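You operate a simulated robot arm through the tools that you are given. There is no shell and no other tool.

Carry out the task below with a simulated robot arm. There is one attempt and no reset: what you move stays moved.

Task
Put things in order on the gauging bench top. At the end: the silver guide plate from the gauging bench top is in the grey kit tray; the silver steel pail from the gauging bench top stands where the silver guide plate stood; the black computer mouse from the gauging bench top stands where the silver steel pail stood; the clear tub from the gauging bench top is on the brown sample carton; whatever was shut is shut again. Leave all else as you found it, and nothing knocked over. Set down upright: tub.
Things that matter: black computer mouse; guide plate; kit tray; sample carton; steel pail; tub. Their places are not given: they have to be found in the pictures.

It is judged by the outcome, as a careful person would: the job done as asked, and still so three seconds after it is handed in. It fails if anything else is knocked over, pushed out of place, dropped, spilled or broken.

Robot
A 7-joint arm with a two-finger gripper, fixed in place. Base frame: the origin is at the foot of the arm, x ahead of it, y to its left, z up; the work surface is at about z = 800. Lengths are in mm, angles in rad, forces in N, time in s.
With the tool pointing down near the work surface it reaches from about 340 to 720 mm from the base axis. Its first joint turns from -1.152 to 1.152 rad. Payload 2.45 kg.
Tool frame: the origin (TCP) lies between the finger pads and is the grasp point; the fingertips stand 26 mm ahead of it; z points along the fingers, y is the line along which they close. Largest opening 96 mm; the body of the gripper starts 69 mm behind the TCP.
Orientation is that of the tool frame in the base frame, as a unit quaternion [x, y, z, w]. With the fingers straight down and closing along the base's y, the tool's x points along the base's -x, its y along +y and its z along -z.

Tools
- The arm moves only by the tool jog_arm. Its arguments are lists of equal length, an entry for each row: "dp": the shift along the tool's x, y, z in units of 25 mm (1.0 is 25 mm), a list of three; "turn": the turn, a rotation vector about the tool's x, y, z in units of 6 degrees (1.0 is 6 degrees), a list of three; "fingers": the finger opening in m, from 0 to 0.096. In form: {"dp": [[x, y, z], ...], "turn": [[ax, ay, az], ...], "fingers": [fingers, ...]}. A call has 1 to 20 rows; each row shifts and turns the commanded pose from where the row before left it, along the tool's axes as they then stand. A call with a number of a shift or a turn outside -1 to 1 is refused whole. Rows are played at 5 a second. More than 50 mm and 0.15 rad between two rows, or a gripper value outside its range, and nothing of the call is played. A pose out of reach is approached as far as the arm can. The call stops where the force on the tool passes 40 N (or 10 N more than at its start, if that is more) or the arm is blocked; 0.2 s more then pass. The fingers move at their own pace and stop on an object; they squeeze with about 37 N. The grip force told is the motor's: it shows also when the fingers shut on nothing. Time passes only in rows, and 0.2 s behind the last, so rows that do not move let the fingers close. It gives the time, the measured TCP pose, the force on the tool (base axes), the opening and the grip force at its end, in the units of the frame above (readings bear some noise), with the torque about the TCP (base axes, N m) and any sound that the robot's microphone picked up.
- Cameras (640 x 400 px; columns grow to the right, rows downward): "scene" is fixed at [164.7, -408.1, 1405.7]; the picture's right is [0.76, -0.65, 0.00], its down [-0.50, -0.57, -0.65] and it looks along [0.43, 0.49, -0.76] (base axes); focal length 246 px, centre (320, 200). "wrist" rides on the gripper at [82, 3, -98] in the tool frame; the picture's right is [-0.04, 1.00, 0.00], its down [-0.73, -0.03, -0.68] and it looks along [-0.68, -0.03, 0.73] (tool axes); focal length 256 px, centre (320, 200).
- snapshot(camera): a new picture of that camera. The clock stands still meanwhile.
- locate(camera, pixels): there is no depth. For up to 12 entries [column, row, z] of the newest picture of that camera ("zoom" is the newest enlarged one), the place [x, y] in the base frame at which the ray of that pixel passes the height z, good to about 2 mm, but the place of the scene camera against the robot may be out by one fixed shift of up to 12 mm in any direction. The clock stands still meanwhile.
- zoom(camera, box): a new picture of the part [left, top, right, bottom] of that camera's present view, enlarged. The clock stands still meanwhile.
- sign_off(): hands the job in; it is judged then, once.

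Unless the task says otherwise, let go and move clear before handing in.

The tools are called after ">>>" by a JSON object that holds its "name" and its "arguments". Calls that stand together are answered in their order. jog_arm: Moves the arm, as the interface text tells. Its arguments: {"type":"object","properties":{"dp":{"type":"array"},"turn":{"type":"array"},"fingers":{"type":"array"}},"required":["dp","turn","fingers"]} The other tools are called the same way: snapshot (camera) takes a picture; locate (camera, pixels) gives the place at which the rays of pixels pass given heights; zoom (camera, box) takes an enlarged picture of a part of a camera's view; sign_off () hands the job in.

At the start:

```text
t: 0.0
position: [449.0, 11.7, 1130.9]
orientation: [0.0, 1.0, 0.0, 0.0]
contact_force: [0.4, -0.2, 0.1]
moment: [-0.02, -0.04, -0.01]
finger_gap: 96.2
gripper_force: 0.1
```

scene: 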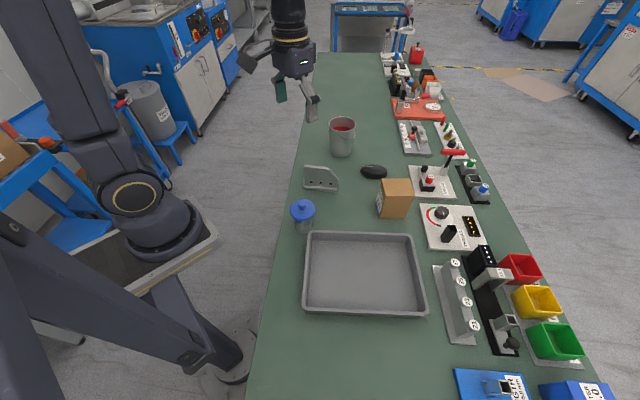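
wrist: 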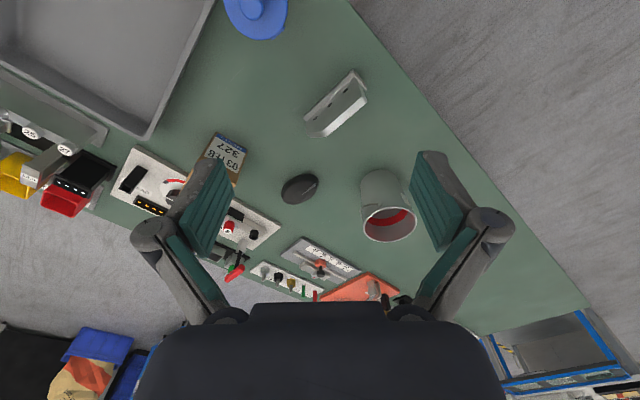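

The scene picture shows the pail near (342,137), mouse near (373,171), guide plate near (321,178), carton near (395,198), a blue-lidded tub near (303,214), and tray near (363,273). I'll zoom in to see them in detail.

>>> {"name": "zoom", "arguments": {"camera": "scene", "box": [280, 100, 440, 240]}}

>>> {"name": "zoom", "arguments": {"camera": "wrist", "box": [200, 0, 460, 260]}}

>>> {"name": "zoom", "arguments": {"camera": "scene", "box": [270, 190, 450, 330]}}

```text
2.86 times, centred on (360, 170) of scene
```

zoom: 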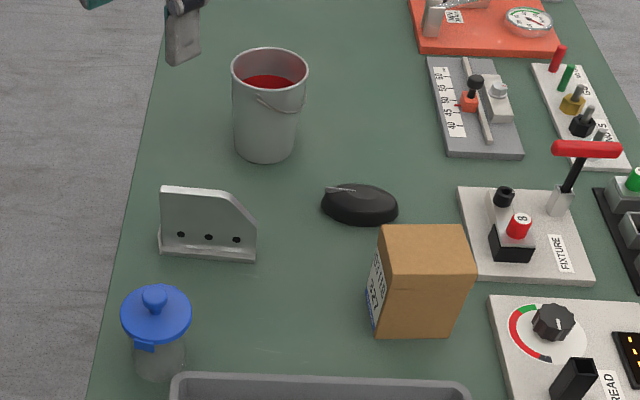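

```text
1.54 times, centred on (330, 130) of wrist
```

zoom: 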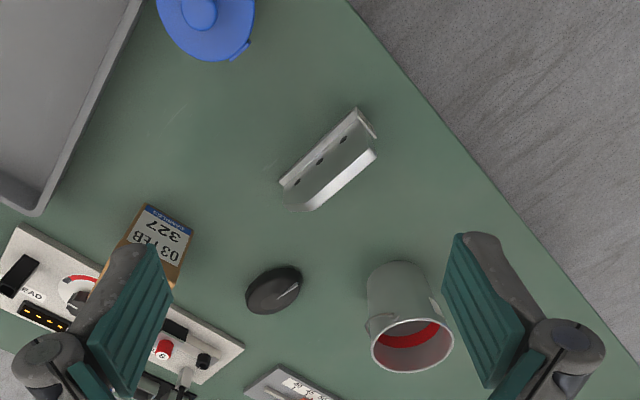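

```text
2.86 times, centred on (360, 260) of scene
```

zoom: 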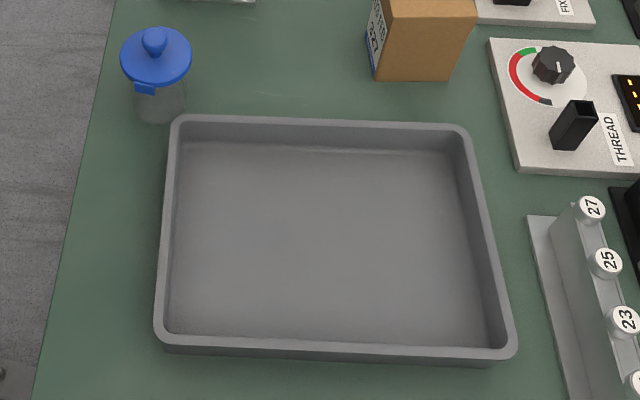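

The pictures show the pail holding something red, the tub with a blue lid, and the plate as an L-shaped bracket. I'll locate key pixels of each at table height and estimated heights.

>>> {"name": "locate", "arguments": {"camera": "scene", "pixels": [[342, 156, 800], [342, 125, 900], [373, 174, 800], [321, 188, 800], [395, 215, 800], [395, 184, 900], [303, 230, 800], [303, 209, 880], [305, 309, 800], [427, 315, 800], [313, 234, 830], [411, 236, 830]]}}

>>> {"name": "locate", "arguments": {"camera": "wrist", "pixels": [[380, 190, 800], [389, 225, 900], [300, 189, 800], [356, 75, 800], [306, 120, 800], [368, 90, 800], [256, 15, 880], [228, 155, 900], [324, 135, 800], [366, 98, 840]]}}

```text
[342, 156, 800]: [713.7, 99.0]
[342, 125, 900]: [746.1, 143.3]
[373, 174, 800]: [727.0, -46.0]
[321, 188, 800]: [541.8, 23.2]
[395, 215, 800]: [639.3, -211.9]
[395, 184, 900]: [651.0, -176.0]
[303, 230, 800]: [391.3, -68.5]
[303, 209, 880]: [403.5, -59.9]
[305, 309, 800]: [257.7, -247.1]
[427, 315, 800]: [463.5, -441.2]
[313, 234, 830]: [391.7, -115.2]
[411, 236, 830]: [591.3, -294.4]
```

```text
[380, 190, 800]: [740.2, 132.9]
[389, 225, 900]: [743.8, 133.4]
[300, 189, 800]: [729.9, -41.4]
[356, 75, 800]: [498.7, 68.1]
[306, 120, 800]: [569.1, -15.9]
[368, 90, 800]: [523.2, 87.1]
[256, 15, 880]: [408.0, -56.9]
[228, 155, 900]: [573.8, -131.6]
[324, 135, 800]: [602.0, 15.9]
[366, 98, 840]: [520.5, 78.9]
```

Wrist rays put the pail at about (743,133), mouse (730,-42), plate around (535,25), tub (406,-58). I'll lower the arm to view the plate and tub more closely.

>>> {"name": "jog_arm", "arguments": {"dp": [[0.4, 0, 0.85], [0.4, 0, 0.85], [0.4, 0, 0.85], [0.4, 0, 0.85], [0.4, 0, 0.85], [0.4, 0, 0.85], [0, 0, 0]], "turn": [[0, 0, 0], [0, 0, 0], [0, 0, 0], [0, 0, 0], [0, 0, 0], [0, 0, 0], [0, 0, 0]], "fingers": [0.096, 0.096, 0.096, 0.096, 0.096, 0.096, 0.096]}}

>>> {"name": "snapshot", "arguments": {"camera": "wrist"}}

>>> {"name": "snapshot", "arguments": {"camera": "scene"}}

```text
t: 1.6
position: [388.7, 12.0, 1002.5]
orientation: [-0.001, 1.0, 0.001, -0.001]
contact_force: [0.2, -0.6, -0.2]
moment: [0.02, 0.04, 0.01]
finger_gap: 96.0
gripper_force: 0.1
```

```text
taken
```

wrist: 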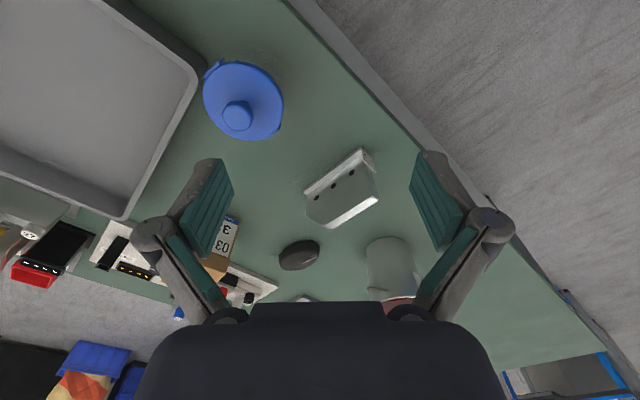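

```text
taken
```

scene: 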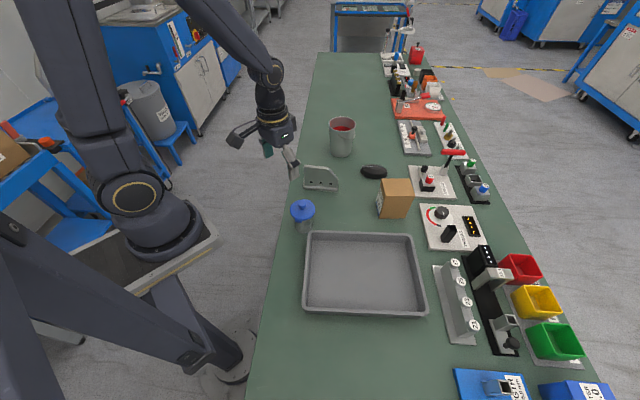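

>>> {"name": "zoom", "arguments": {"camera": "wrist", "box": [280, 120, 400, 240]}}

>>> {"name": "zoom", "arguments": {"camera": "scene", "box": [285, 150, 355, 240]}}

>>> {"name": "zoom", "arguments": {"camera": "wrist", "box": [180, 40, 310, 170]}}

```text
3.33 times, centred on (340, 180) of wrist
```

zoom: 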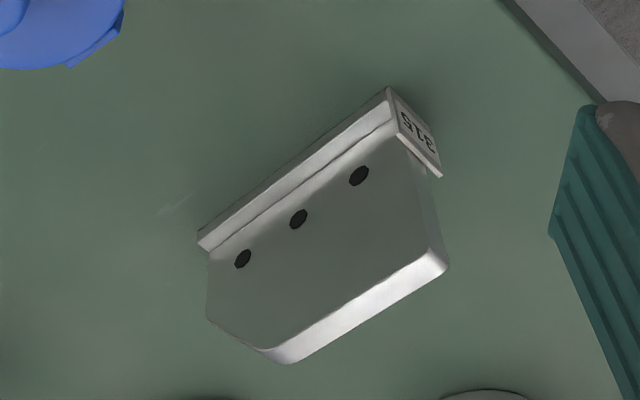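

```text
4.44 times, centred on (320, 195) of scene
```

zoom: 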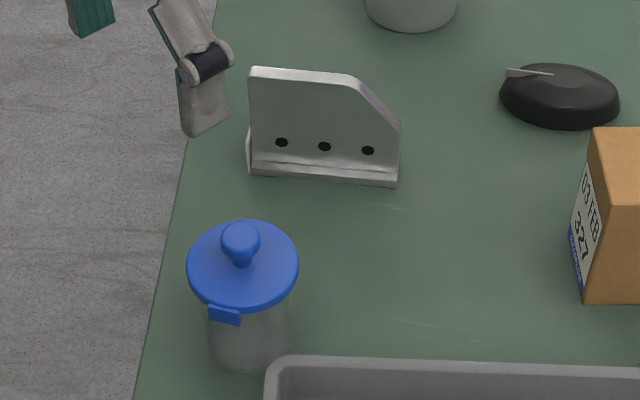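

```text
3.08 times, centred on (245, 105) of wrist
```

zoom: 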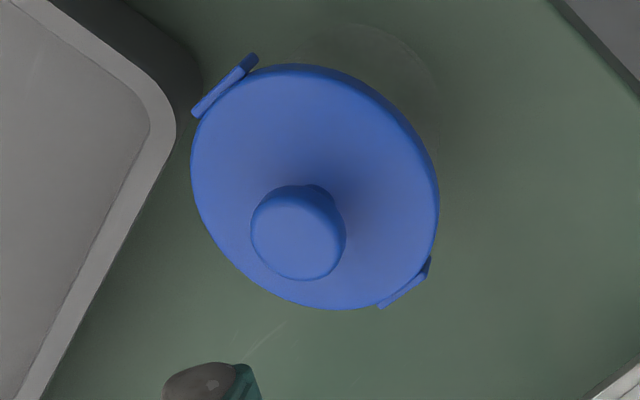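

The bracket's foot flange faces the arm side and its web stands upright (top edge in wrist at about (323,228)-(375,197)). I'll triangulate its top corners, along with the tub and pail, from both cameras.

>>> {"name": "locate", "arguments": {"camera": "wrist", "pixels": [[375.4, 197.4, 860], [375.4, 197.4, 880], [327, 227, 860], [327, 227, 880], [303.4, 190.5, 800], [360.4, 146.4, 800], [307, 194.4, 812], [362.5, 157.5, 812], [238, 115, 900], [243, 101, 890], [372, 157.5, 800], [352, 172, 812]]}}

>>> {"name": "locate", "arguments": {"camera": "scene", "pixels": [[304.2, 165.7, 860], [304.2, 165.7, 880], [326.8, 167.3, 860], [326.8, 167.3, 880], [303.8, 188.8, 800], [337.3, 191.7, 800], [303, 205, 900], [303, 208, 890], [302.4, 233, 800]]}}

```text
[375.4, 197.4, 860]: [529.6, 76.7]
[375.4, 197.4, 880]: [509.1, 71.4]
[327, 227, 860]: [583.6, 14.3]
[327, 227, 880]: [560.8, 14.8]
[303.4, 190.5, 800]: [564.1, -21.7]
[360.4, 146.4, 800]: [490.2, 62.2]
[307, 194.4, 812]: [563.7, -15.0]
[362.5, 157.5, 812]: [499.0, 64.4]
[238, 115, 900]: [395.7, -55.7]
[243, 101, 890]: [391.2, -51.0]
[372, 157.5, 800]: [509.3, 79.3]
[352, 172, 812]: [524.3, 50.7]
```

```text
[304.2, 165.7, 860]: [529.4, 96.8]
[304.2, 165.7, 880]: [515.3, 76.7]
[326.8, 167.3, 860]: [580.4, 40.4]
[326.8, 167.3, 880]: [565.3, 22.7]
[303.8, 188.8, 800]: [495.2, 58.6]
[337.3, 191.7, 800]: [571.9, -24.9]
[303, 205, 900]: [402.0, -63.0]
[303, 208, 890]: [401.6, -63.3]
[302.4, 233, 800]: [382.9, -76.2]
```

Both cameras agree: the plate's web runs about 51° off the base axes, its mid-length at about (534,29), with its top near z≈890. Next I'll move above it at z≈1000 and spin the tool 50.8° so the fingers close across the web.

>>> {"name": "jog_arm", "arguments": {"dp": [[-0.968, 0.113, 0], [-0.968, 0.113, 0], [-0.968, 0.113, 0], [-0.968, 0.113, 0], [-0.968, 0.113, 0], [-0.968, 0.113, 0], [0, 0, 0], [0, 0, 0], [0, 0, 0], [0, 0, 0], [0, 0, 0], [0, 0, 0], [0, 0, 0], [0, 0, 0], [0, 0, 0], [0, 0, 0]], "turn": [[0, 0, 0], [0, 0, 0], [0, 0, 0], [0, 0, 0], [0, 0, 0], [0, 0, 0], [0, 0, 0.941], [0, 0, 0.941], [0, 0, 0.941], [0, 0, 0.941], [0, 0, 0.941], [0, 0, 0.941], [0, 0, 0.941], [0, 0, 0.941], [0, 0, 0.941], [0, 0, 0]], "fingers": [0.06, 0.06, 0.06, 0.06, 0.06, 0.06, 0.06, 0.06, 0.06, 0.06, 0.06, 0.06, 0.06, 0.06, 0.06, 0.06]}}

>>> {"name": "snapshot", "arguments": {"camera": "wrist"}}

>>> {"name": "snapshot", "arguments": {"camera": "scene"}}

```text
t: 5.0
position: [535.4, 28.5, 1004.3]
orientation: [0.43, 0.903, 0.0, 0.001]
contact_force: [0.3, 0.2, -0.4]
moment: [-0.01, 0.0, 0.05]
finger_gap: 60.0
gripper_force: 0.0
```

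```text
taken
```

wrist: 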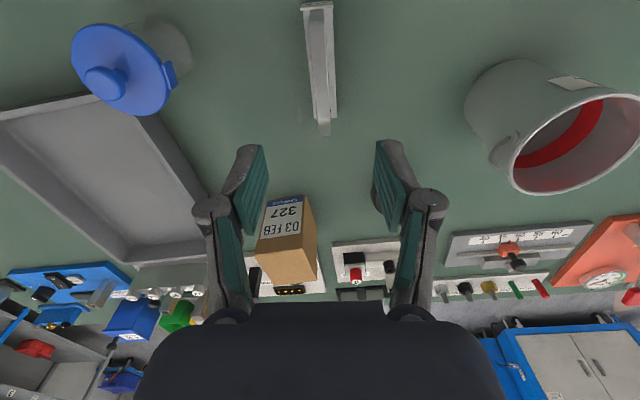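

```text
taken
```

scene: 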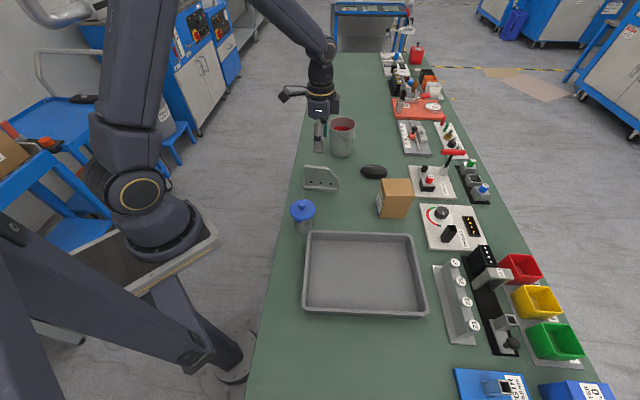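

The plate now runs nearly vertical in the wrist picture, from about (317,5) to (325,130), between the fingers. I'll zoom in to check alignment and the pail's inside.

>>> {"name": "zoom", "arguments": {"camera": "wrist", "box": [240, 0, 400, 160]}}

>>> {"name": "zoom", "arguments": {"camera": "wrist", "box": [440, 40, 640, 220]}}

>>> {"name": "locate", "arguments": {"camera": "wrist", "pixels": [[303, 8, 890], [330, 5, 890], [318, 118, 890], [330, 118, 890], [319, 60, 890], [332, 60, 890]]}}

```text
2.50 times, centred on (320, 80) of wrist
```

zoom: 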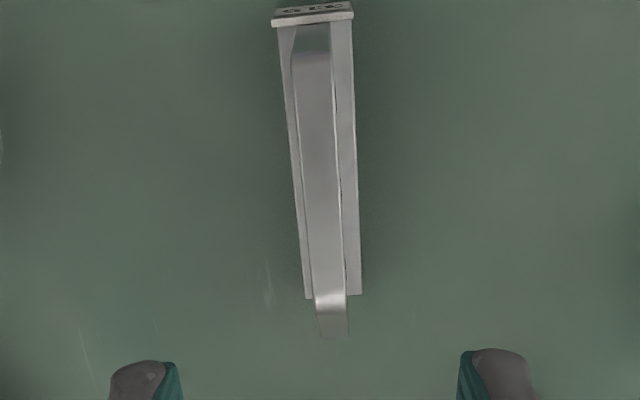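

```text
2.22 times, centred on (540, 130) of wrist
```

zoom: 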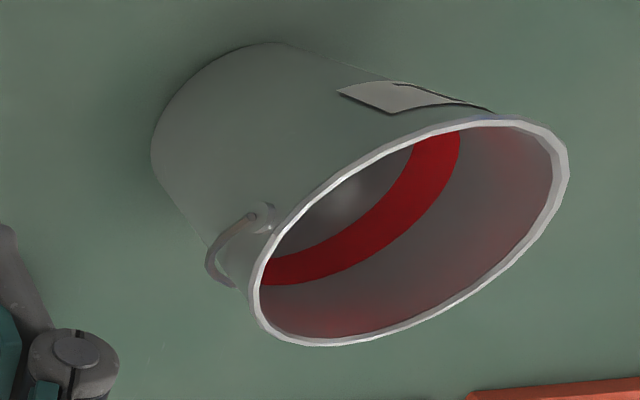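

```text
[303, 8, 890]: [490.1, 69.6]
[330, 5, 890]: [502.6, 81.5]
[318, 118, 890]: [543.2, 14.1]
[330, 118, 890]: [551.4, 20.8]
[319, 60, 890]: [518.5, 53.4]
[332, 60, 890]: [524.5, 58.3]
```

The pail is empty with a red band inside; the plate's web top strip centre runs from raw wrist (316.4,24) to (324.2,116). I'll locate those to fine-tune the yaw and offset.

>>> {"name": "locate", "arguments": {"camera": "wrist", "pixels": [[316.6, 24, 888], [324.3, 114, 888], [316.6, 24, 884], [324.3, 114, 884], [302, 8, 812], [330.4, 8, 812], [314, 119, 812], [336.5, 118, 812], [308, 21, 888], [324, 21, 888]]}}

```text
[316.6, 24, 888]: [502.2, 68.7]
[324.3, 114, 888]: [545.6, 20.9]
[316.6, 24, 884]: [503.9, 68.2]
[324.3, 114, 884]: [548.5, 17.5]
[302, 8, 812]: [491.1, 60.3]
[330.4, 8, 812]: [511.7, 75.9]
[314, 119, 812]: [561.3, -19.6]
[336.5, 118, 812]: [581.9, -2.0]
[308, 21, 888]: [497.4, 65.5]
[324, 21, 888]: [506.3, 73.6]
```

The web's direction is about −48.3° with the base centred at (536.5, 28.7), so I'll correct yaw by −2.5°, descend to TCP z≈862 and close on the web.

>>> {"name": "jog_arm", "arguments": {"dp": [[0, 0.05, 0.9], [0, 0, 0.9], [0, 0, 0.9], [0, 0, 0.9], [0, 0, 0.7], [0, 0, 0.7], [0, 0, 0.69], [0, 0, 0], [0, 0, 0], [0, 0, 0], [0, 0, 0], [0, 0, 0], [0, 0, 0]], "turn": [[0, 0, -0.42], [0, 0, 0], [0, 0, 0], [0, 0, 0], [0, 0, 0], [0, 0, 0], [0, 0, 0], [0, 0, 0], [0, 0, 0], [0, 0, 0], [0, 0, 0], [0, 0, 0], [0, 0, 0]], "fingers": [0.06, 0.06, 0.06, 0.06, 0.06, 0.06, 0.06, 0.06, 0.0, 0.0, 0.0, 0.0, 0.0]}}

>>> {"name": "snapshot", "arguments": {"camera": "wrist"}}

```text
t: 7.8
position: [535.1, 31.3, 861.6]
orientation: [0.409, 0.912, 0.0, 0.001]
contact_force: [0.2, 0.2, -0.4]
moment: [-0.04, -0.12, 0.04]
finger_gap: 11.4
gripper_force: 37.0
```

```text
taken
```

wrist: 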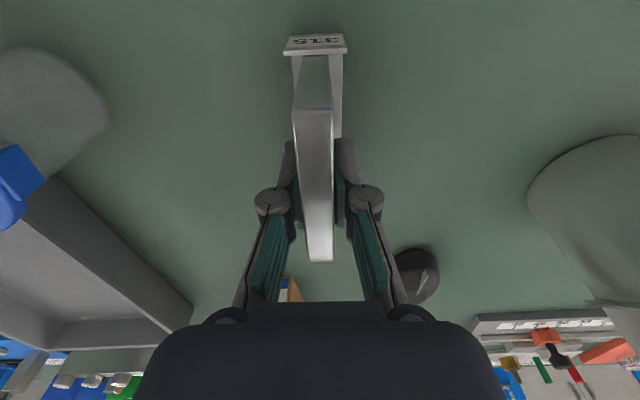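

The web is held (gap 11.4 mm, 37 N). I'll lift straight up about 130 mm and look at the tray.

>>> {"name": "jog_arm", "arguments": {"dp": [[0, 0, -0.4], [0, 0, -0.8], [0, 0, -0.8], [0, 0, -0.8], [0, 0, -0.8], [0, 0, -0.8], [0, 0, -0.8], [0, 0, 0]], "turn": [[0, 0, 0], [0, 0, 0], [0, 0, 0], [0, 0, 0], [0, 0, 0], [0, 0, 0], [0, 0, 0], [0, 0, 0]], "fingers": [0, 0, 0, 0, 0, 0, 0, 0]}}

>>> {"name": "snapshot", "arguments": {"camera": "wrist"}}

>>> {"name": "snapshot", "arguments": {"camera": "scene"}}

```text
t: 9.6
position: [535.7, 30.3, 989.8]
orientation: [0.409, 0.912, -0.001, 0.0]
contact_force: [0.4, 0.1, -3.2]
moment: [-0.01, 0.02, 0.02]
finger_gap: 11.5
gripper_force: 37.3
```

```text
taken
```

wrist: 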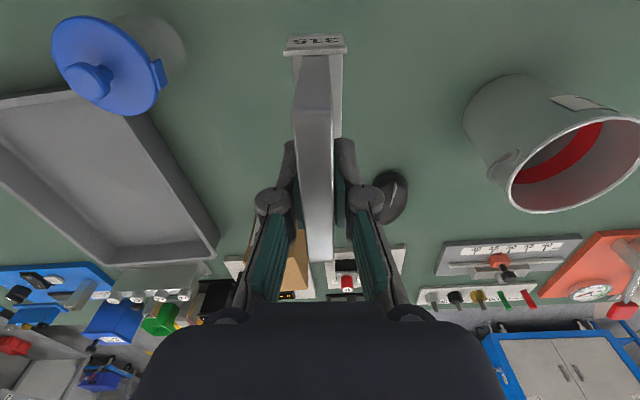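

```text
taken
```

scene: 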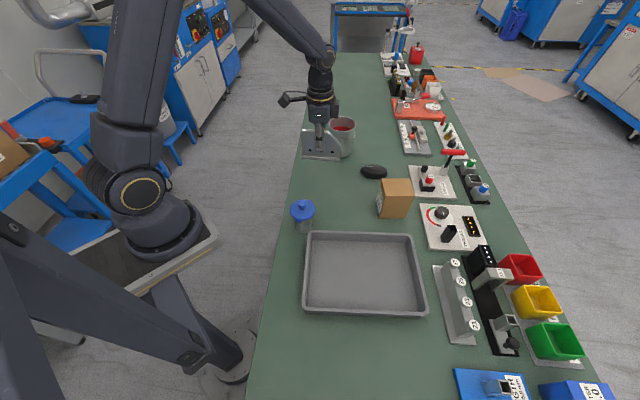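

The plate is lifted level and held. I'll locate the tray's inner floor and rim corners in the scene picture (about (312,241), (406,243), (419,311), (307,306)).

>>> {"name": "locate", "arguments": {"camera": "scene", "pixels": [[311.7, 240.8, 803], [406.2, 243.2, 803], [419.5, 311.5, 803], [307.5, 306.2, 803], [363, 273, 803], [307, 231.5, 840], [414, 234, 840], [428, 312, 840], [303, 306, 840]]}}

>>> {"name": "locate", "arguments": {"camera": "wrist", "pixels": [[130, 118, 840], [215, 245, 840], [105, 262, 840], [145, 135, 803], [198, 238, 803], [118, 246, 803]]}}

```text
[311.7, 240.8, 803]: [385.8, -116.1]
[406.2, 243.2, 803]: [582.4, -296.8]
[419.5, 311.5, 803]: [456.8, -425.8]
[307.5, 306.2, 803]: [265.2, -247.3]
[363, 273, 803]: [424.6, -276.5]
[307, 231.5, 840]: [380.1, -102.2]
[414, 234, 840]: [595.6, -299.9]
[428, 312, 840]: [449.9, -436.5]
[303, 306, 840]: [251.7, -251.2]
```

```text
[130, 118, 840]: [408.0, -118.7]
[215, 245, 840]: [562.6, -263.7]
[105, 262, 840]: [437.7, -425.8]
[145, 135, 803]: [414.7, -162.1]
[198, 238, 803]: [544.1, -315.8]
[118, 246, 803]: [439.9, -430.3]
```

Tray floor centre is about (416–420, −268) after correcting the scene shift. I'll carry the plate over it at the current height and align it with the tray's long axis.

>>> {"name": "jog_arm", "arguments": {"dp": [[-0.243, -0.475, 0], [-0.486, -0.949, 0], [-0.486, -0.949, 0], [-0.486, -0.949, 0], [-0.486, -0.949, 0], [-0.486, -0.949, 0], [-0.486, -0.949, 0], [-0.486, -0.949, 0], [-0.486, -0.949, 0], [-0.486, -0.949, 0], [-0.486, -0.949, 0], [-0.486, -0.949, 0], [-0.243, -0.475, 0], [0, 0, 0], [0, 0, 0], [0, 0, 0]], "turn": [[0, 0, 0], [0, 0, 0], [0, 0, 0], [0, 0, 0], [0, 0, 0], [0, 0, 0], [0, 0, 0], [0, 0, 0], [0, 0, 0], [0, 0, 0], [0, 0, 0], [0, 0, 0], [0, 0, 0], [0, 0, -0.5], [0, 0, -0.45], [0, 0, 0]], "fingers": [0, 0, 0, 0, 0, 0, 0, 0, 0, 0, 0, 0, 0, 0, 0, 0]}}

>>> {"name": "snapshot", "arguments": {"camera": "wrist"}}

>>> {"name": "snapshot", "arguments": {"camera": "scene"}}

```text
t: 13.0
position: [420.7, -268.5, 991.4]
orientation: [0.363, 0.932, 0.0, 0.0]
contact_force: [-0.1, 0.6, -3.5]
moment: [0.0, -0.01, -0.01]
finger_gap: 11.6
gripper_force: 37.1
```

```text
taken
```

wrist: 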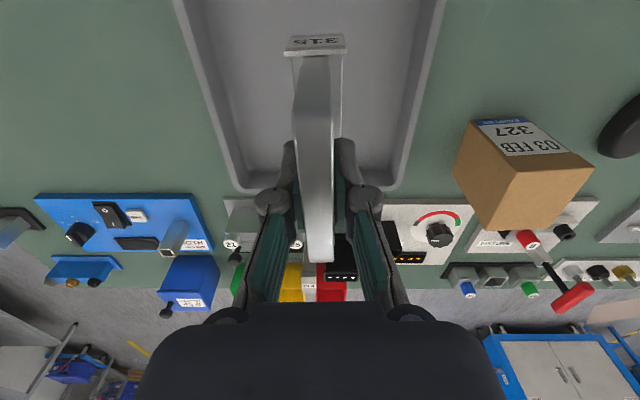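

```text
taken
```

scene: 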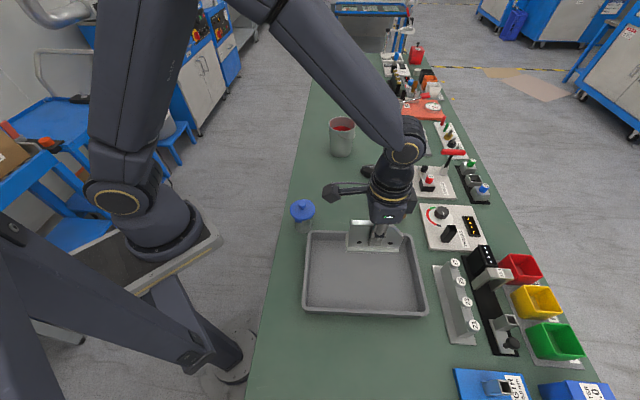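

The plate hangs over the tray's middle, parallel to its long sides. I'll lower it to just above the floor (TCP z≈873).

>>> {"name": "jog_arm", "arguments": {"dp": [[0, 0, 0.7], [0, 0, 0.9], [0, 0, 0.9], [0, 0, 0.9], [0, 0, 0.7], [0, 0, 0.4], [0, 0, 0.2], [0, 0, 0]], "turn": [[0, 0, 0], [0, 0, 0], [0, 0, 0], [0, 0, 0], [0, 0, 0], [0, 0, 0], [0, 0, 0], [0, 0, 0]], "fingers": [0, 0, 0, 0, 0, 0, 0, 0]}}

>>> {"name": "zoom", "arguments": {"camera": "scene", "box": [290, 190, 440, 330]}}

```text
t: 14.8
position: [420.8, -268.6, 874.4]
orientation: [0.363, 0.932, -0.001, 0.0]
contact_force: [0.3, 0.7, -3.3]
moment: [-0.06, -0.01, -0.02]
finger_gap: 11.7
gripper_force: 36.9
```

```text
2.86 times, centred on (365, 260) of scene
```

zoom: 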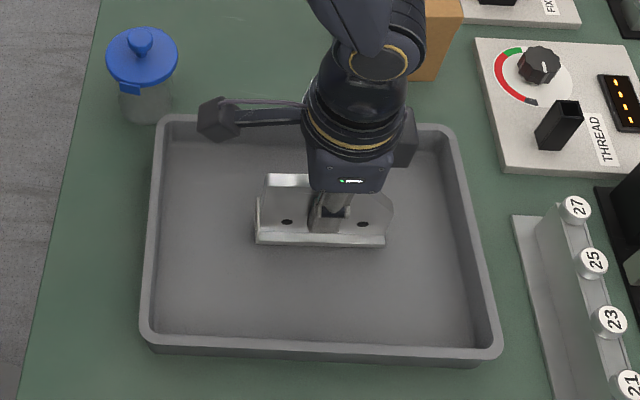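

The plate is inside the tray just above its floor, clear of the walls. I'll lower in 2 mm steps until contact shows.

>>> {"name": "jog_arm", "arguments": {"dp": [[0, 0, 0.1], [0, 0, 0.08], [0, 0, 0.06], [0, 0, 0]], "turn": [[0, 0, 0], [0, 0, 0], [0, 0, 0], [0, 0, 0]], "fingers": [0, 0, 0, 0]}}

```text
t: 15.8
position: [419.5, -268.5, 867.2]
orientation: [0.363, 0.932, 0.0, 0.0]
contact_force: [-0.1, 0.3, -2.7]
moment: [0.01, -0.03, 0.01]
finger_gap: 11.7
gripper_force: 36.9
```

>>> {"name": "jog_arm", "arguments": {"dp": [[0, 0, 0.06], [0, 0, 0.06], [0, 0, 0]], "turn": [[0, 0, 0], [0, 0, 0], [0, 0, 0]], "fingers": [0, 0, 0]}}

```text
t: 16.6
position: [419.4, -269.0, 865.8]
orientation: [0.363, 0.932, 0.0, 0.001]
contact_force: [-9.5, 5.6, 31.1]
moment: [0.2, 0.29, 0.01]
finger_gap: 11.8
gripper_force: 37.2
```

Contact at z≈866 (31 N up), so the plate rests on the tray floor. I'll relieve 1 mm, open the fingers modestly and rise straight up.

>>> {"name": "jog_arm", "arguments": {"dp": [[0, 0, -0.05], [0, 0, 0], [0, 0, 0], [0, 0, 0], [0, 0, 0]], "turn": [[0, 0, 0], [0, 0, 0], [0, 0, 0], [0, 0, 0], [0, 0, 0]], "fingers": [0, 0, 0.05, 0.05, 0.05]}}

>>> {"name": "snapshot", "arguments": {"camera": "wrist"}}

```text
t: 17.8
position: [419.8, -268.8, 866.6]
orientation: [0.364, 0.932, 0.0, 0.0]
contact_force: [0.0, 0.1, -0.2]
moment: [0.02, -0.02, 0.01]
finger_gap: 50.0
gripper_force: 0.0
```

```text
taken
```

wrist: 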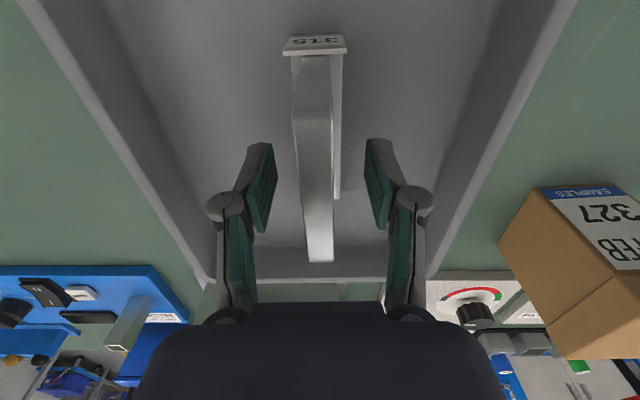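

The plate stands free in the tray between the opened fingers. I'll rise, turn the tool toward the pail's bearing (about 10°), and go look at the pail.

>>> {"name": "jog_arm", "arguments": {"dp": [[0, 0, -0.5], [0, 0, -1], [0, 0, -1], [0, 0, -1], [0, 0, -1], [0, 0, -1], [0, 0, -1], [0, 0, -0.84], [0, 0, 0], [0, 0, 0], [0, 0, 0], [0, 0, 0], [0, 0, 0], [0, 0, 0], [0, 0, 0], [0, 0, 0], [0, 0, 0]], "turn": [[0, 0, 0], [0, 0, 0], [0, 0, 0], [0, 0, 0], [0, 0, 0], [0, 0, 0], [0, 0, 0], [0, 0, 0], [0, 0, -0.978], [0, 0, -0.978], [0, 0, -0.978], [0, 0, -0.978], [0, 0, -0.978], [0, 0, -0.978], [0, 0, -0.978], [0, 0, -0.978], [0, 0, -0.978]], "fingers": [0.05, 0.05, 0.05, 0.05, 0.05, 0.05, 0.05, 0.05, 0.05, 0.05, 0.05, 0.05, 0.05, 0.05, 0.05, 0.05, 0.05]}}

>>> {"name": "jog_arm", "arguments": {"dp": [[-0.579, 0.967, 0], [-0.579, 0.967, 0], [-0.579, 0.967, 0], [-0.579, 0.967, 0], [-0.579, 0.967, 0], [-0.579, 0.967, 0], [-0.579, 0.967, 0], [-0.579, 0.967, 0], [-0.579, 0.967, 0], [-0.579, 0.967, 0], [-0.579, 0.967, 0], [-0.579, 0.967, 0], [-0.579, 0.967, 0], [-0.579, 0.967, 0], [0, 0, 0], [0, 0, 0]], "turn": [[0, 0, 0], [0, 0, 0], [0, 0, 0], [0, 0, 0], [0, 0, 0], [0, 0, 0], [0, 0, 0], [0, 0, 0], [0, 0, 0], [0, 0, 0], [0, 0, 0], [0, 0, 0], [0, 0, 0], [0, 0, 0], [0, 0, 0], [0, 0, 0]], "fingers": [0.05, 0.05, 0.05, 0.05, 0.05, 0.05, 0.05, 0.05, 0.05, 0.05, 0.05, 0.05, 0.05, 0.05, 0.05, 0.05]}}

>>> {"name": "snapshot", "arguments": {"camera": "wrist"}}

>>> {"name": "snapshot", "arguments": {"camera": "scene"}}

```text
t: 21.4
position: [419.2, -270.0, 1049.9]
orientation: [-0.091, 0.996, 0.0, 0.0]
contact_force: [-0.4, -0.2, 0.3]
moment: [-0.03, 0.01, -0.02]
finger_gap: 50.2
gripper_force: 0.1
```

```text
t: 24.8
position: [559.5, 99.9, 1051.1]
orientation: [-0.089, 0.996, 0.0, 0.001]
contact_force: [0.0, 0.7, -1.0]
moment: [0.0, -0.01, 0.04]
finger_gap: 49.9
gripper_force: 0.0
```

```text
taken
```

wrist: 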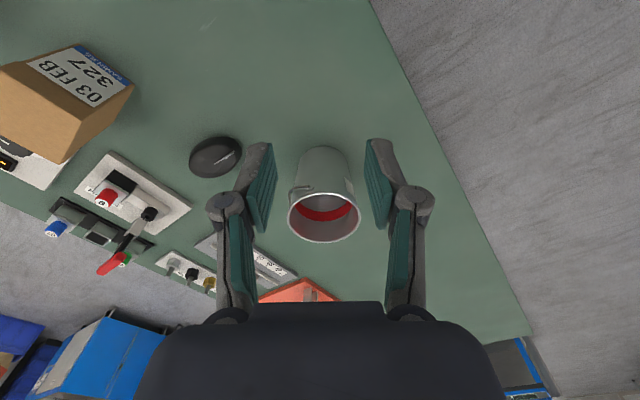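

```text
taken
```

scene: 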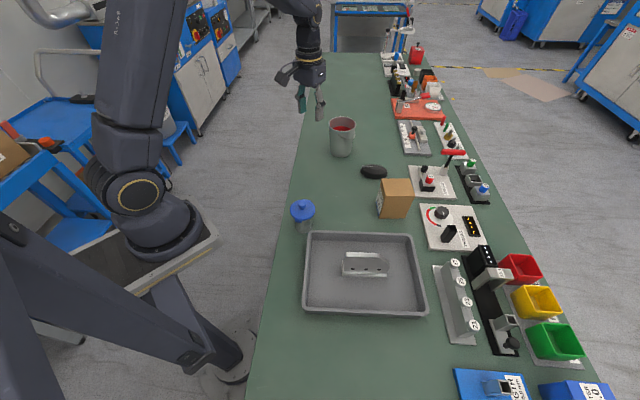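

>>> {"name": "zoom", "arguments": {"camera": "wrist", "box": [260, 130, 390, 260]}}

>>> {"name": "zoom", "arguments": {"camera": "scene", "box": [310, 100, 400, 190]}}

>>> {"name": "locate", "arguments": {"camera": "wrist", "pixels": [[287.5, 215, 900], [361, 215, 900], [287.5, 215, 920], [361, 215, 920], [324, 243, 920], [324, 187, 920], [321, 147, 800], [216, 157, 800], [189, 157, 810], [242, 157, 810], [216, 140, 820], [216, 176, 800]]}}

>>> {"name": "locate", "arguments": {"camera": "scene", "pixels": [[329, 124, 900], [355, 124, 900], [329, 124, 920], [355, 124, 920], [342, 158, 800], [342, 117, 920], [342, 132, 920]]}}

```text
3.08 times, centred on (325, 195) of wrist
```

zoom: 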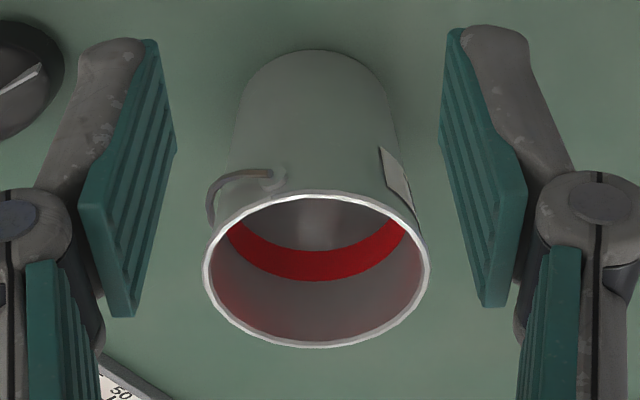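

```text
4.44 times, centred on (355, 145) of scene
```

zoom: 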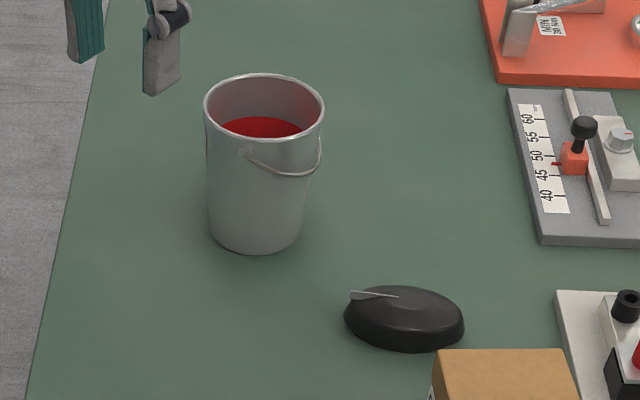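

```text
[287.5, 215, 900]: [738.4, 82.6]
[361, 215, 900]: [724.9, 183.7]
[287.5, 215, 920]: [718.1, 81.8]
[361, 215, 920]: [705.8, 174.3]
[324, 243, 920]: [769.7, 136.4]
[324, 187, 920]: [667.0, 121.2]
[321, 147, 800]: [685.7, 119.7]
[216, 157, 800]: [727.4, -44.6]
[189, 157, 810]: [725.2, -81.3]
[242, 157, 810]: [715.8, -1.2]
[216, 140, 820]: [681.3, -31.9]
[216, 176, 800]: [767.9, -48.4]
```

```text
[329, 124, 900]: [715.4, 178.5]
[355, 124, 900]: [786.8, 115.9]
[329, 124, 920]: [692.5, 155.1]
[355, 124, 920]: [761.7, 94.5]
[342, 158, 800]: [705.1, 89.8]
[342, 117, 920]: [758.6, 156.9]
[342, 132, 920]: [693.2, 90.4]
```

The pail is empty (red band on its wall), its rim about 93 mm across near z≈918, with the bail ear on the near-right side at wrist (309,188). I'll triangulate rim, ear and mouse from both pictures.

>>> {"name": "locate", "arguments": {"camera": "wrist", "pixels": [[309.4, 188.5, 890], [309.4, 188.5, 900], [325, 193.5, 915], [325, 193.5, 920], [326, 243, 915], [290, 215, 915], [359.5, 215, 915], [322.7, 146.3, 800], [343, 180, 900], [353, 204, 890], [296, 167, 820], [347, 163, 820]]}}

>>> {"name": "locate", "arguments": {"camera": "scene", "pixels": [[338.6, 134.2, 890], [338.6, 134.2, 900], [340.4, 156.3, 800], [329.5, 150.6, 800], [351.3, 150.6, 800], [342.3, 116.5, 915], [342.3, 131, 915], [328.7, 124, 915], [355.8, 124, 915], [359, 171, 815], [386, 174, 815], [372, 177, 800]]}}

```text
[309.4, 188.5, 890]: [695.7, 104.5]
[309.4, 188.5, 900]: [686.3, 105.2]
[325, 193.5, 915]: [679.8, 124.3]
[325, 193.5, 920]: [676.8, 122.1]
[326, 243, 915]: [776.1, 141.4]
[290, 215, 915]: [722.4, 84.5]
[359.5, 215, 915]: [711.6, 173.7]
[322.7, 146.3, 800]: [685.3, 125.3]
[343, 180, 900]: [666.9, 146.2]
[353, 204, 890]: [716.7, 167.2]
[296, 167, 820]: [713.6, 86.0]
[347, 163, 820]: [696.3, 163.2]
```

```text
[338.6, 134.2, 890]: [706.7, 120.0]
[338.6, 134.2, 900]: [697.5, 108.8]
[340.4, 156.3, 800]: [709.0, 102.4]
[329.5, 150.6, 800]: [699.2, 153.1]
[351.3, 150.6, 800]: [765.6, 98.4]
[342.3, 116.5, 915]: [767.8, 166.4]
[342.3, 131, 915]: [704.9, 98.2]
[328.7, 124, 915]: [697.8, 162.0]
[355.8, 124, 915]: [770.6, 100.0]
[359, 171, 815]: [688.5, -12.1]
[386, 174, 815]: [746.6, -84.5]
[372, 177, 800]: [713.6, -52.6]
```

Triangulation gives rim centre ≈(728,133), z≈915, diameter ≈96 mm, with the bail ear at about (684,106). I'll pinch the near wall on the ear-free side at bearing 170° from the pail's centre, i.e. about (680,141): first turn the tool and hover above.

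>>> {"name": "jog_arm", "arguments": {"dp": [[0, 0, 0], [0, 0, 0], [0, 0, 0], [0, 0, 0], [0, 0, 0], [0, 0, 0], [0, 0, 0], [0, 0, 0], [0, 0, 0], [0, 0, 0], [0, 0, 0], [0, 0, 0], [0, 0, 0]], "turn": [[0, 0, -0.971], [0, 0, -0.971], [0, 0, -0.971], [0, 0, -0.971], [0, 0, -0.971], [0, 0, -0.971], [0, 0, -0.971], [0, 0, -0.971], [0, 0, -0.971], [0, 0, -0.971], [0, 0, -0.971], [0, 0, -0.971], [0, 0, 0]], "fingers": [0.044, 0.044, 0.044, 0.044, 0.044, 0.044, 0.044, 0.044, 0.044, 0.044, 0.044, 0.044, 0.044]}}

>>> {"name": "jog_arm", "arguments": {"dp": [[-0.484, -0.894, 0.248], [-0.484, -0.894, 0.248], [-0.484, -0.894, 0.248], [-0.484, -0.894, 0.248], [-0.484, -0.894, 0.248], [0, 0, 0], [0, 0, 0]], "turn": [[0, 0, 0], [0, 0, 0], [0, 0, 0], [0, 0, 0], [0, 0, 0], [0, 0, 0], [0, 0, 0]], "fingers": [0.044, 0.044, 0.044, 0.044, 0.044, 0.044, 0.044]}}

>>> {"name": "snapshot", "arguments": {"camera": "wrist"}}

>>> {"name": "snapshot", "arguments": {"camera": "scene"}}

```text
t: 27.6
position: [559.3, 100.2, 1049.7]
orientation: [-0.645, 0.764, 0.001, 0.0]
contact_force: [0.2, -0.4, 0.4]
moment: [-0.03, -0.01, -0.01]
finger_gap: 43.8
gripper_force: 0.0
```

```text
t: 29.2
position: [680.5, 141.7, 1017.9]
orientation: [-0.644, 0.765, 0.0, -0.001]
contact_force: [-0.4, 0.0, -0.2]
moment: [0.0, 0.03, 0.03]
finger_gap: 43.9
gripper_force: 0.0
```

```text
taken
```

wrist: 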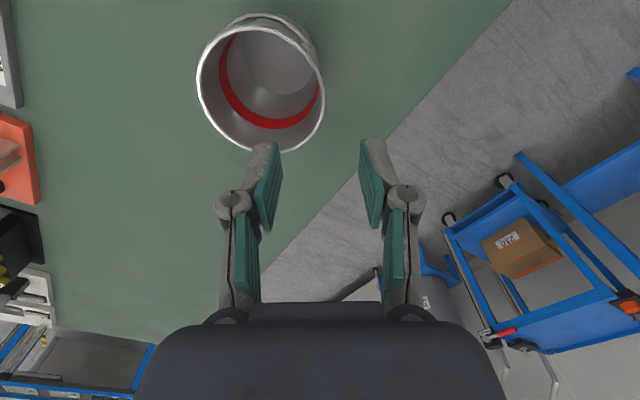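

```text
taken
```

scene: 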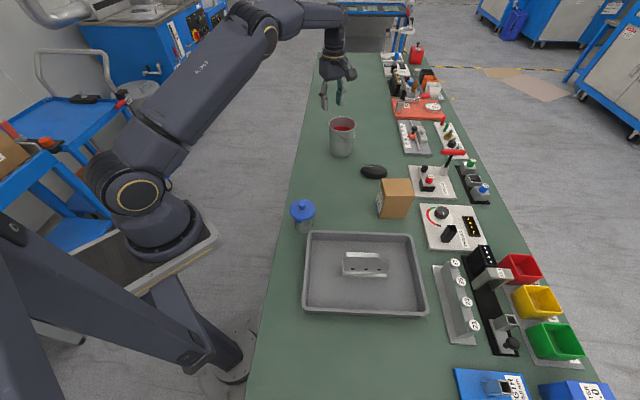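

This view looks straight into the pail: it is empty. The rim spans about (196..326, 26..152) in the wrist picture; I'll zoom in to measure it.

>>> {"name": "zoom", "arguments": {"camera": "wrist", "box": [180, 0, 350, 170]}}

```text
2.35 times, centred on (265, 85) of wrist
```

zoom: 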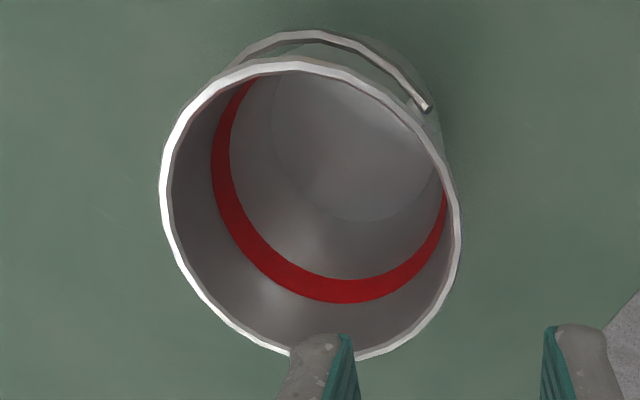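

The bail lies on the far (−y) side and the ear at zoom (425,105); the rim's right edge at zoom (462,215) is the wall I'll pinch. I'll locate rim points at z=915.

>>> {"name": "locate", "arguments": {"camera": "zoom", "pixels": [[160, 190, 915], [462, 215, 915], [290, 58, 915], [330, 358, 915], [450, 285, 915], [215, 310, 915], [425, 120, 915], [452, 215, 915], [385, 345, 915], [425, 105, 903]]}}

```text
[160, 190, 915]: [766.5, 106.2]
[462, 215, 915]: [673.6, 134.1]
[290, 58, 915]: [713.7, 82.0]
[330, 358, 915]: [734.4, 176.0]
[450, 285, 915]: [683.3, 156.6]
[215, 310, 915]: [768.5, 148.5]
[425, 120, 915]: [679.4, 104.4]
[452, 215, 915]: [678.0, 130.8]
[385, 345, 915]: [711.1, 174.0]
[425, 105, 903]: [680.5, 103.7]
```

Circle fit gives rim centre (723,129), radius ≈48.5. I'll shift to the wall point (677,137), descend to z≈898 with one finger inside, and tilt 4° to match the pail's taper.

>>> {"name": "jog_arm", "arguments": {"dp": [[0.2, 0.13, 0], [0, 0, 0.8], [0, 0, 0.9], [0, 0, 0.9], [0, 0, 0.8], [0, 0, 0.7], [0, 0, 0.7], [0, 0, 0], [0, 0, 0]], "turn": [[0, 0, 0], [0, 0, 0], [0, 0, 0], [0, 0, 0], [0, 0, 0], [0, 0, 0], [0, 0, 0], [0.667, 0, 0], [0, 0, 0]], "fingers": [0.044, 0.044, 0.044, 0.044, 0.044, 0.044, 0.044, 0.044, 0.044]}}

>>> {"name": "snapshot", "arguments": {"camera": "wrist"}}

>>> {"name": "zoom", "arguments": {"camera": "scene", "box": [290, 70, 400, 190]}}

```text
t: 31.2
position: [675.8, 136.5, 898.7]
orientation: [-0.644, 0.764, -0.026, 0.022]
contact_force: [0.4, -0.7, 0.6]
moment: [-0.02, 0.0, 0.0]
finger_gap: 44.0
gripper_force: 0.0
```

```text
taken
```

wrist: 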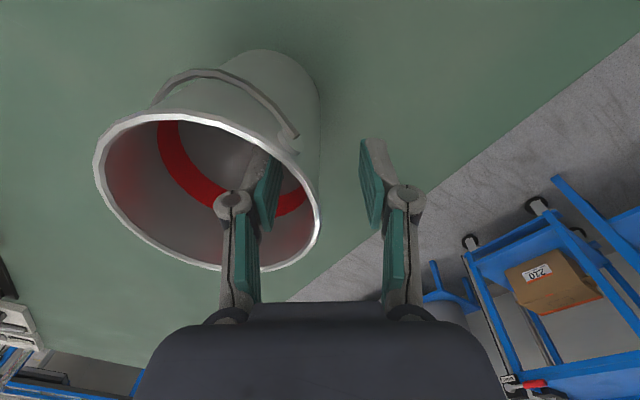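

```text
3.33 times, centred on (345, 130) of scene
```

zoom: 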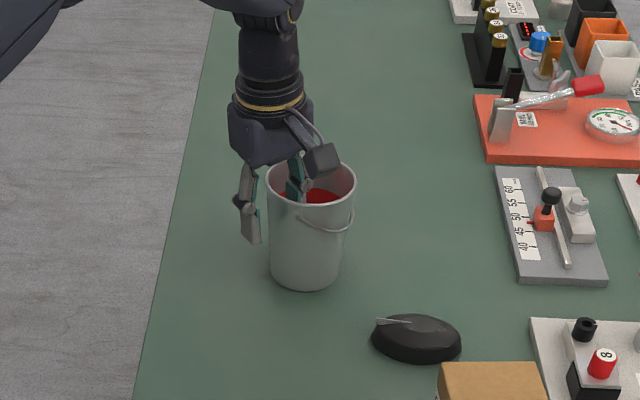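

One finger is inside and one outside the near wall, the wall about midway at wrist column 318. I'll close the fingers.

>>> {"name": "jog_arm", "arguments": {"dp": [[0, 0, 0], [0, 0, 0], [0, 0, 0], [0, 0, 0], [0, 0, 0]], "turn": [[0, 0, 0], [0, 0, 0], [0, 0, 0], [0, 0, 0], [0, 0, 0]], "fingers": [0, 0, 0, 0, 0]}}

>>> {"name": "snapshot", "arguments": {"camera": "wrist"}}

>>> {"name": "zoom", "arguments": {"camera": "scene", "box": [290, 70, 400, 190]}}

```text
t: 32.4
position: [675.4, 137.1, 898.7]
orientation: [-0.644, 0.764, -0.027, 0.022]
contact_force: [0.1, -0.8, 1.1]
moment: [0.01, 0.03, -0.03]
finger_gap: 6.7
gripper_force: 34.7
```

```text
taken
```

wrist: 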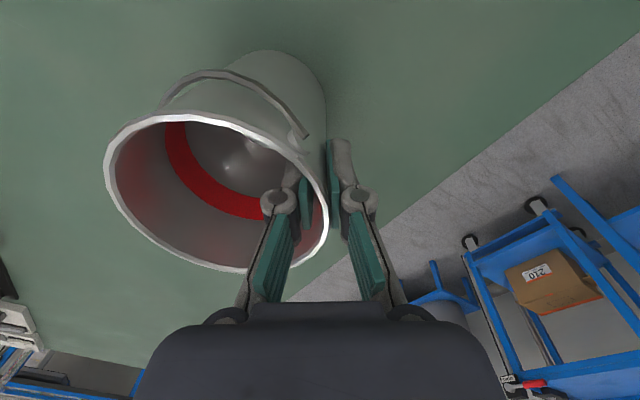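

```text
3.33 times, centred on (345, 130) of scene
```

zoom: 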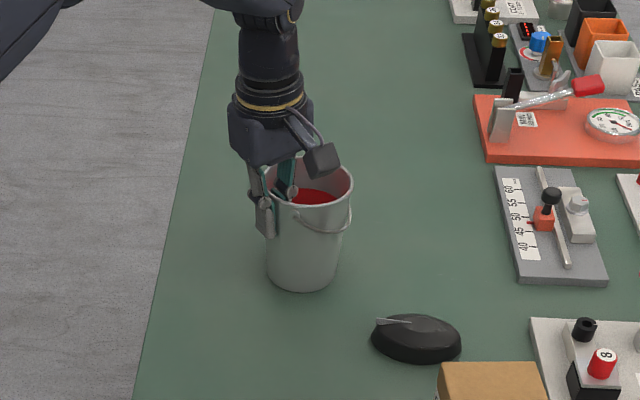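

The wall is pinched (gap 6.7 mm, 35 N) and the pail still stands. I'll lift a little, vertically, and check it hangs level.

>>> {"name": "jog_arm", "arguments": {"dp": [[0, -0.014, -0.2], [0, -0.028, -0.4], [0, -0.035, -0.5], [0, 0, 0]], "turn": [[0, 0, 0], [0, 0, 0], [0, 0, 0], [0, 0, 0]], "fingers": [0, 0, 0, 0]}}

>>> {"name": "snapshot", "arguments": {"camera": "wrist"}}

>>> {"name": "zoom", "arguments": {"camera": "scene", "box": [290, 70, 400, 190]}}

```text
t: 33.4
position: [676.5, 137.1, 926.5]
orientation: [-0.644, 0.764, -0.027, 0.021]
contact_force: [0.3, -0.5, -1.1]
moment: [0.02, 0.05, 0.02]
finger_gap: 6.4
gripper_force: 34.3
```

```text
taken
```

wrist: 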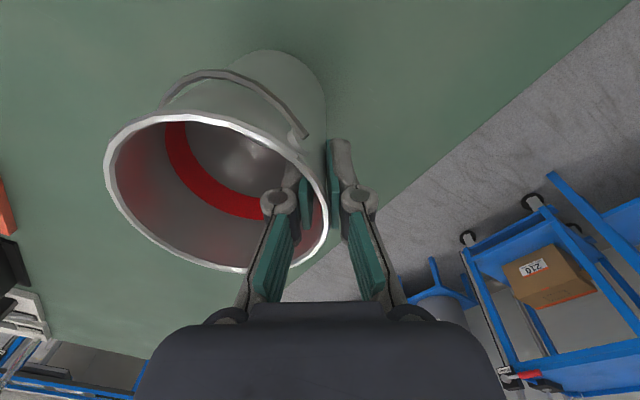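

```text
3.33 times, centred on (345, 130) of scene
```

zoom: 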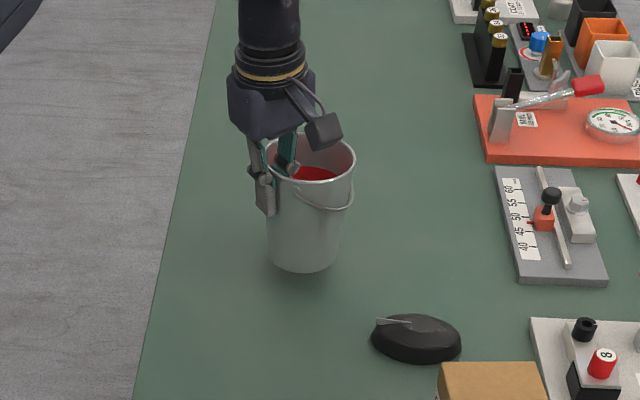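

The pail is lifted level with no slip. I'll raise it another 40 mm and carry it to the plate's old place (centre 536.5, 28.7).

>>> {"name": "jog_arm", "arguments": {"dp": [[0, -0.037, -0.53], [0, -0.037, -0.53], [0, -0.037, -0.53], [0.22, 0.275, -0.019], [0.4375, 0.549, -0.0383], [0.4375, 0.549, -0.0383], [0.4375, 0.549, -0.0383], [0.4375, 0.549, -0.0383], [0.4375, 0.549, -0.0383], [0.4375, 0.549, -0.0383], [0.4375, 0.549, -0.0383], [0.4375, 0.549, -0.0383], [0.4375, 0.549, -0.0383], [0.4375, 0.549, -0.0383], [0.4375, 0.549, -0.0383], [0.22, 0.275, -0.019], [0, 0, 0], [0, 0, 0]], "turn": [[0, 0, 0], [0, 0, 0], [0, 0, 0], [0, 0, 0], [0, 0, 0], [0, 0, 0], [0, 0, 0], [0, 0, 0], [0, 0, 0], [0, 0, 0], [0, 0, 0], [0, 0, 0], [0, 0, 0], [0, 0, 0], [0, 0, 0], [0, 0, 0], [0, 0, 0], [0, 0, 0]], "fingers": [0, 0, 0, 0, 0, 0, 0, 0, 0, 0, 0, 0, 0, 0, 0, 0, 0, 0]}}

>>> {"name": "snapshot", "arguments": {"camera": "wrist"}}

>>> {"name": "snapshot", "arguments": {"camera": "scene"}}

```text
t: 37.2
position: [491.5, 38.3, 966.6]
orientation: [-0.644, 0.764, -0.027, 0.023]
contact_force: [-0.2, -0.5, -0.9]
moment: [0.02, 0.07, 0.01]
finger_gap: 6.7
gripper_force: 34.9
```

```text
taken
```

wrist: 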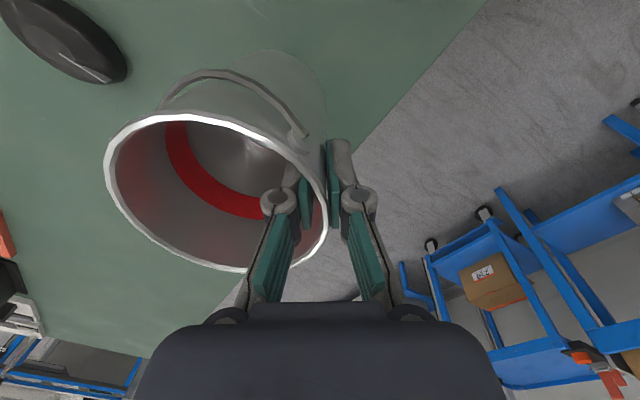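

```text
taken
```

scene: 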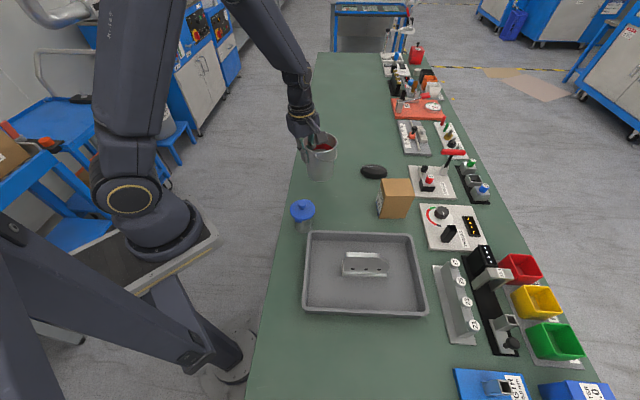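

The pail is above its new place and level. I'll lower it straight down by 64 mm, to just above the table.

>>> {"name": "jog_arm", "arguments": {"dp": [[0, 0.035, 0.5], [0, 0.049, 0.7], [0, 0.049, 0.7], [0, 0.032, 0.454], [0, 0.014, 0.2], [0, 0, 0]], "turn": [[0, 0, 0], [0, 0, 0], [0, 0, 0], [0, 0, 0], [0, 0, 0], [0, 0, 0]], "fingers": [0, 0, 0, 0, 0, 0]}}

>>> {"name": "jog_arm", "arguments": {"dp": [[0, 0.004, 0.06], [0, 0.004, 0.06], [0, 0, 0]], "turn": [[0, 0, 0], [0, 0, 0], [0, 0, 0]], "fingers": [0, 0, 0]}}

```text
t: 38.6
position: [492.6, 35.5, 903.2]
orientation: [-0.644, 0.764, -0.026, 0.022]
contact_force: [-0.7, 0.7, -1.3]
moment: [0.02, 0.07, 0.01]
finger_gap: 7.0
gripper_force: 35.0
```

```text
t: 39.4
position: [492.6, 35.6, 899.8]
orientation: [-0.643, 0.765, -0.026, 0.022]
contact_force: [0.4, -0.3, -2.1]
moment: [0.0, 0.09, 0.0]
finger_gap: 6.8
gripper_force: 34.5
```

>>> {"name": "jog_arm", "arguments": {"dp": [[0, 0.003, 0.04], [0, 0.003, 0.04], [0, 0, 0]], "turn": [[0, 0, 0], [0, 0, 0], [0, 0, 0]], "fingers": [0, 0, 0]}}

>>> {"name": "zoom", "arguments": {"camera": "scene", "box": [270, 100, 380, 220]}}

```text
t: 40.2
position: [492.6, 37.8, 898.5]
orientation: [-0.644, 0.764, -0.027, 0.023]
contact_force: [-3.7, -0.2, 13.5]
moment: [-0.09, -0.01, 0.0]
finger_gap: 6.7
gripper_force: 34.9
```

```text
3.33 times, centred on (325, 160) of scene
```

zoom: 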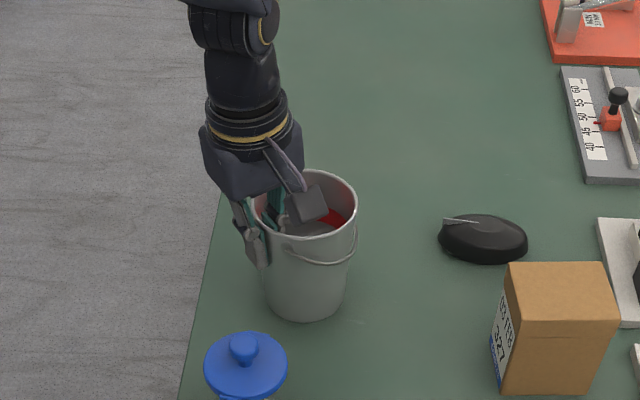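

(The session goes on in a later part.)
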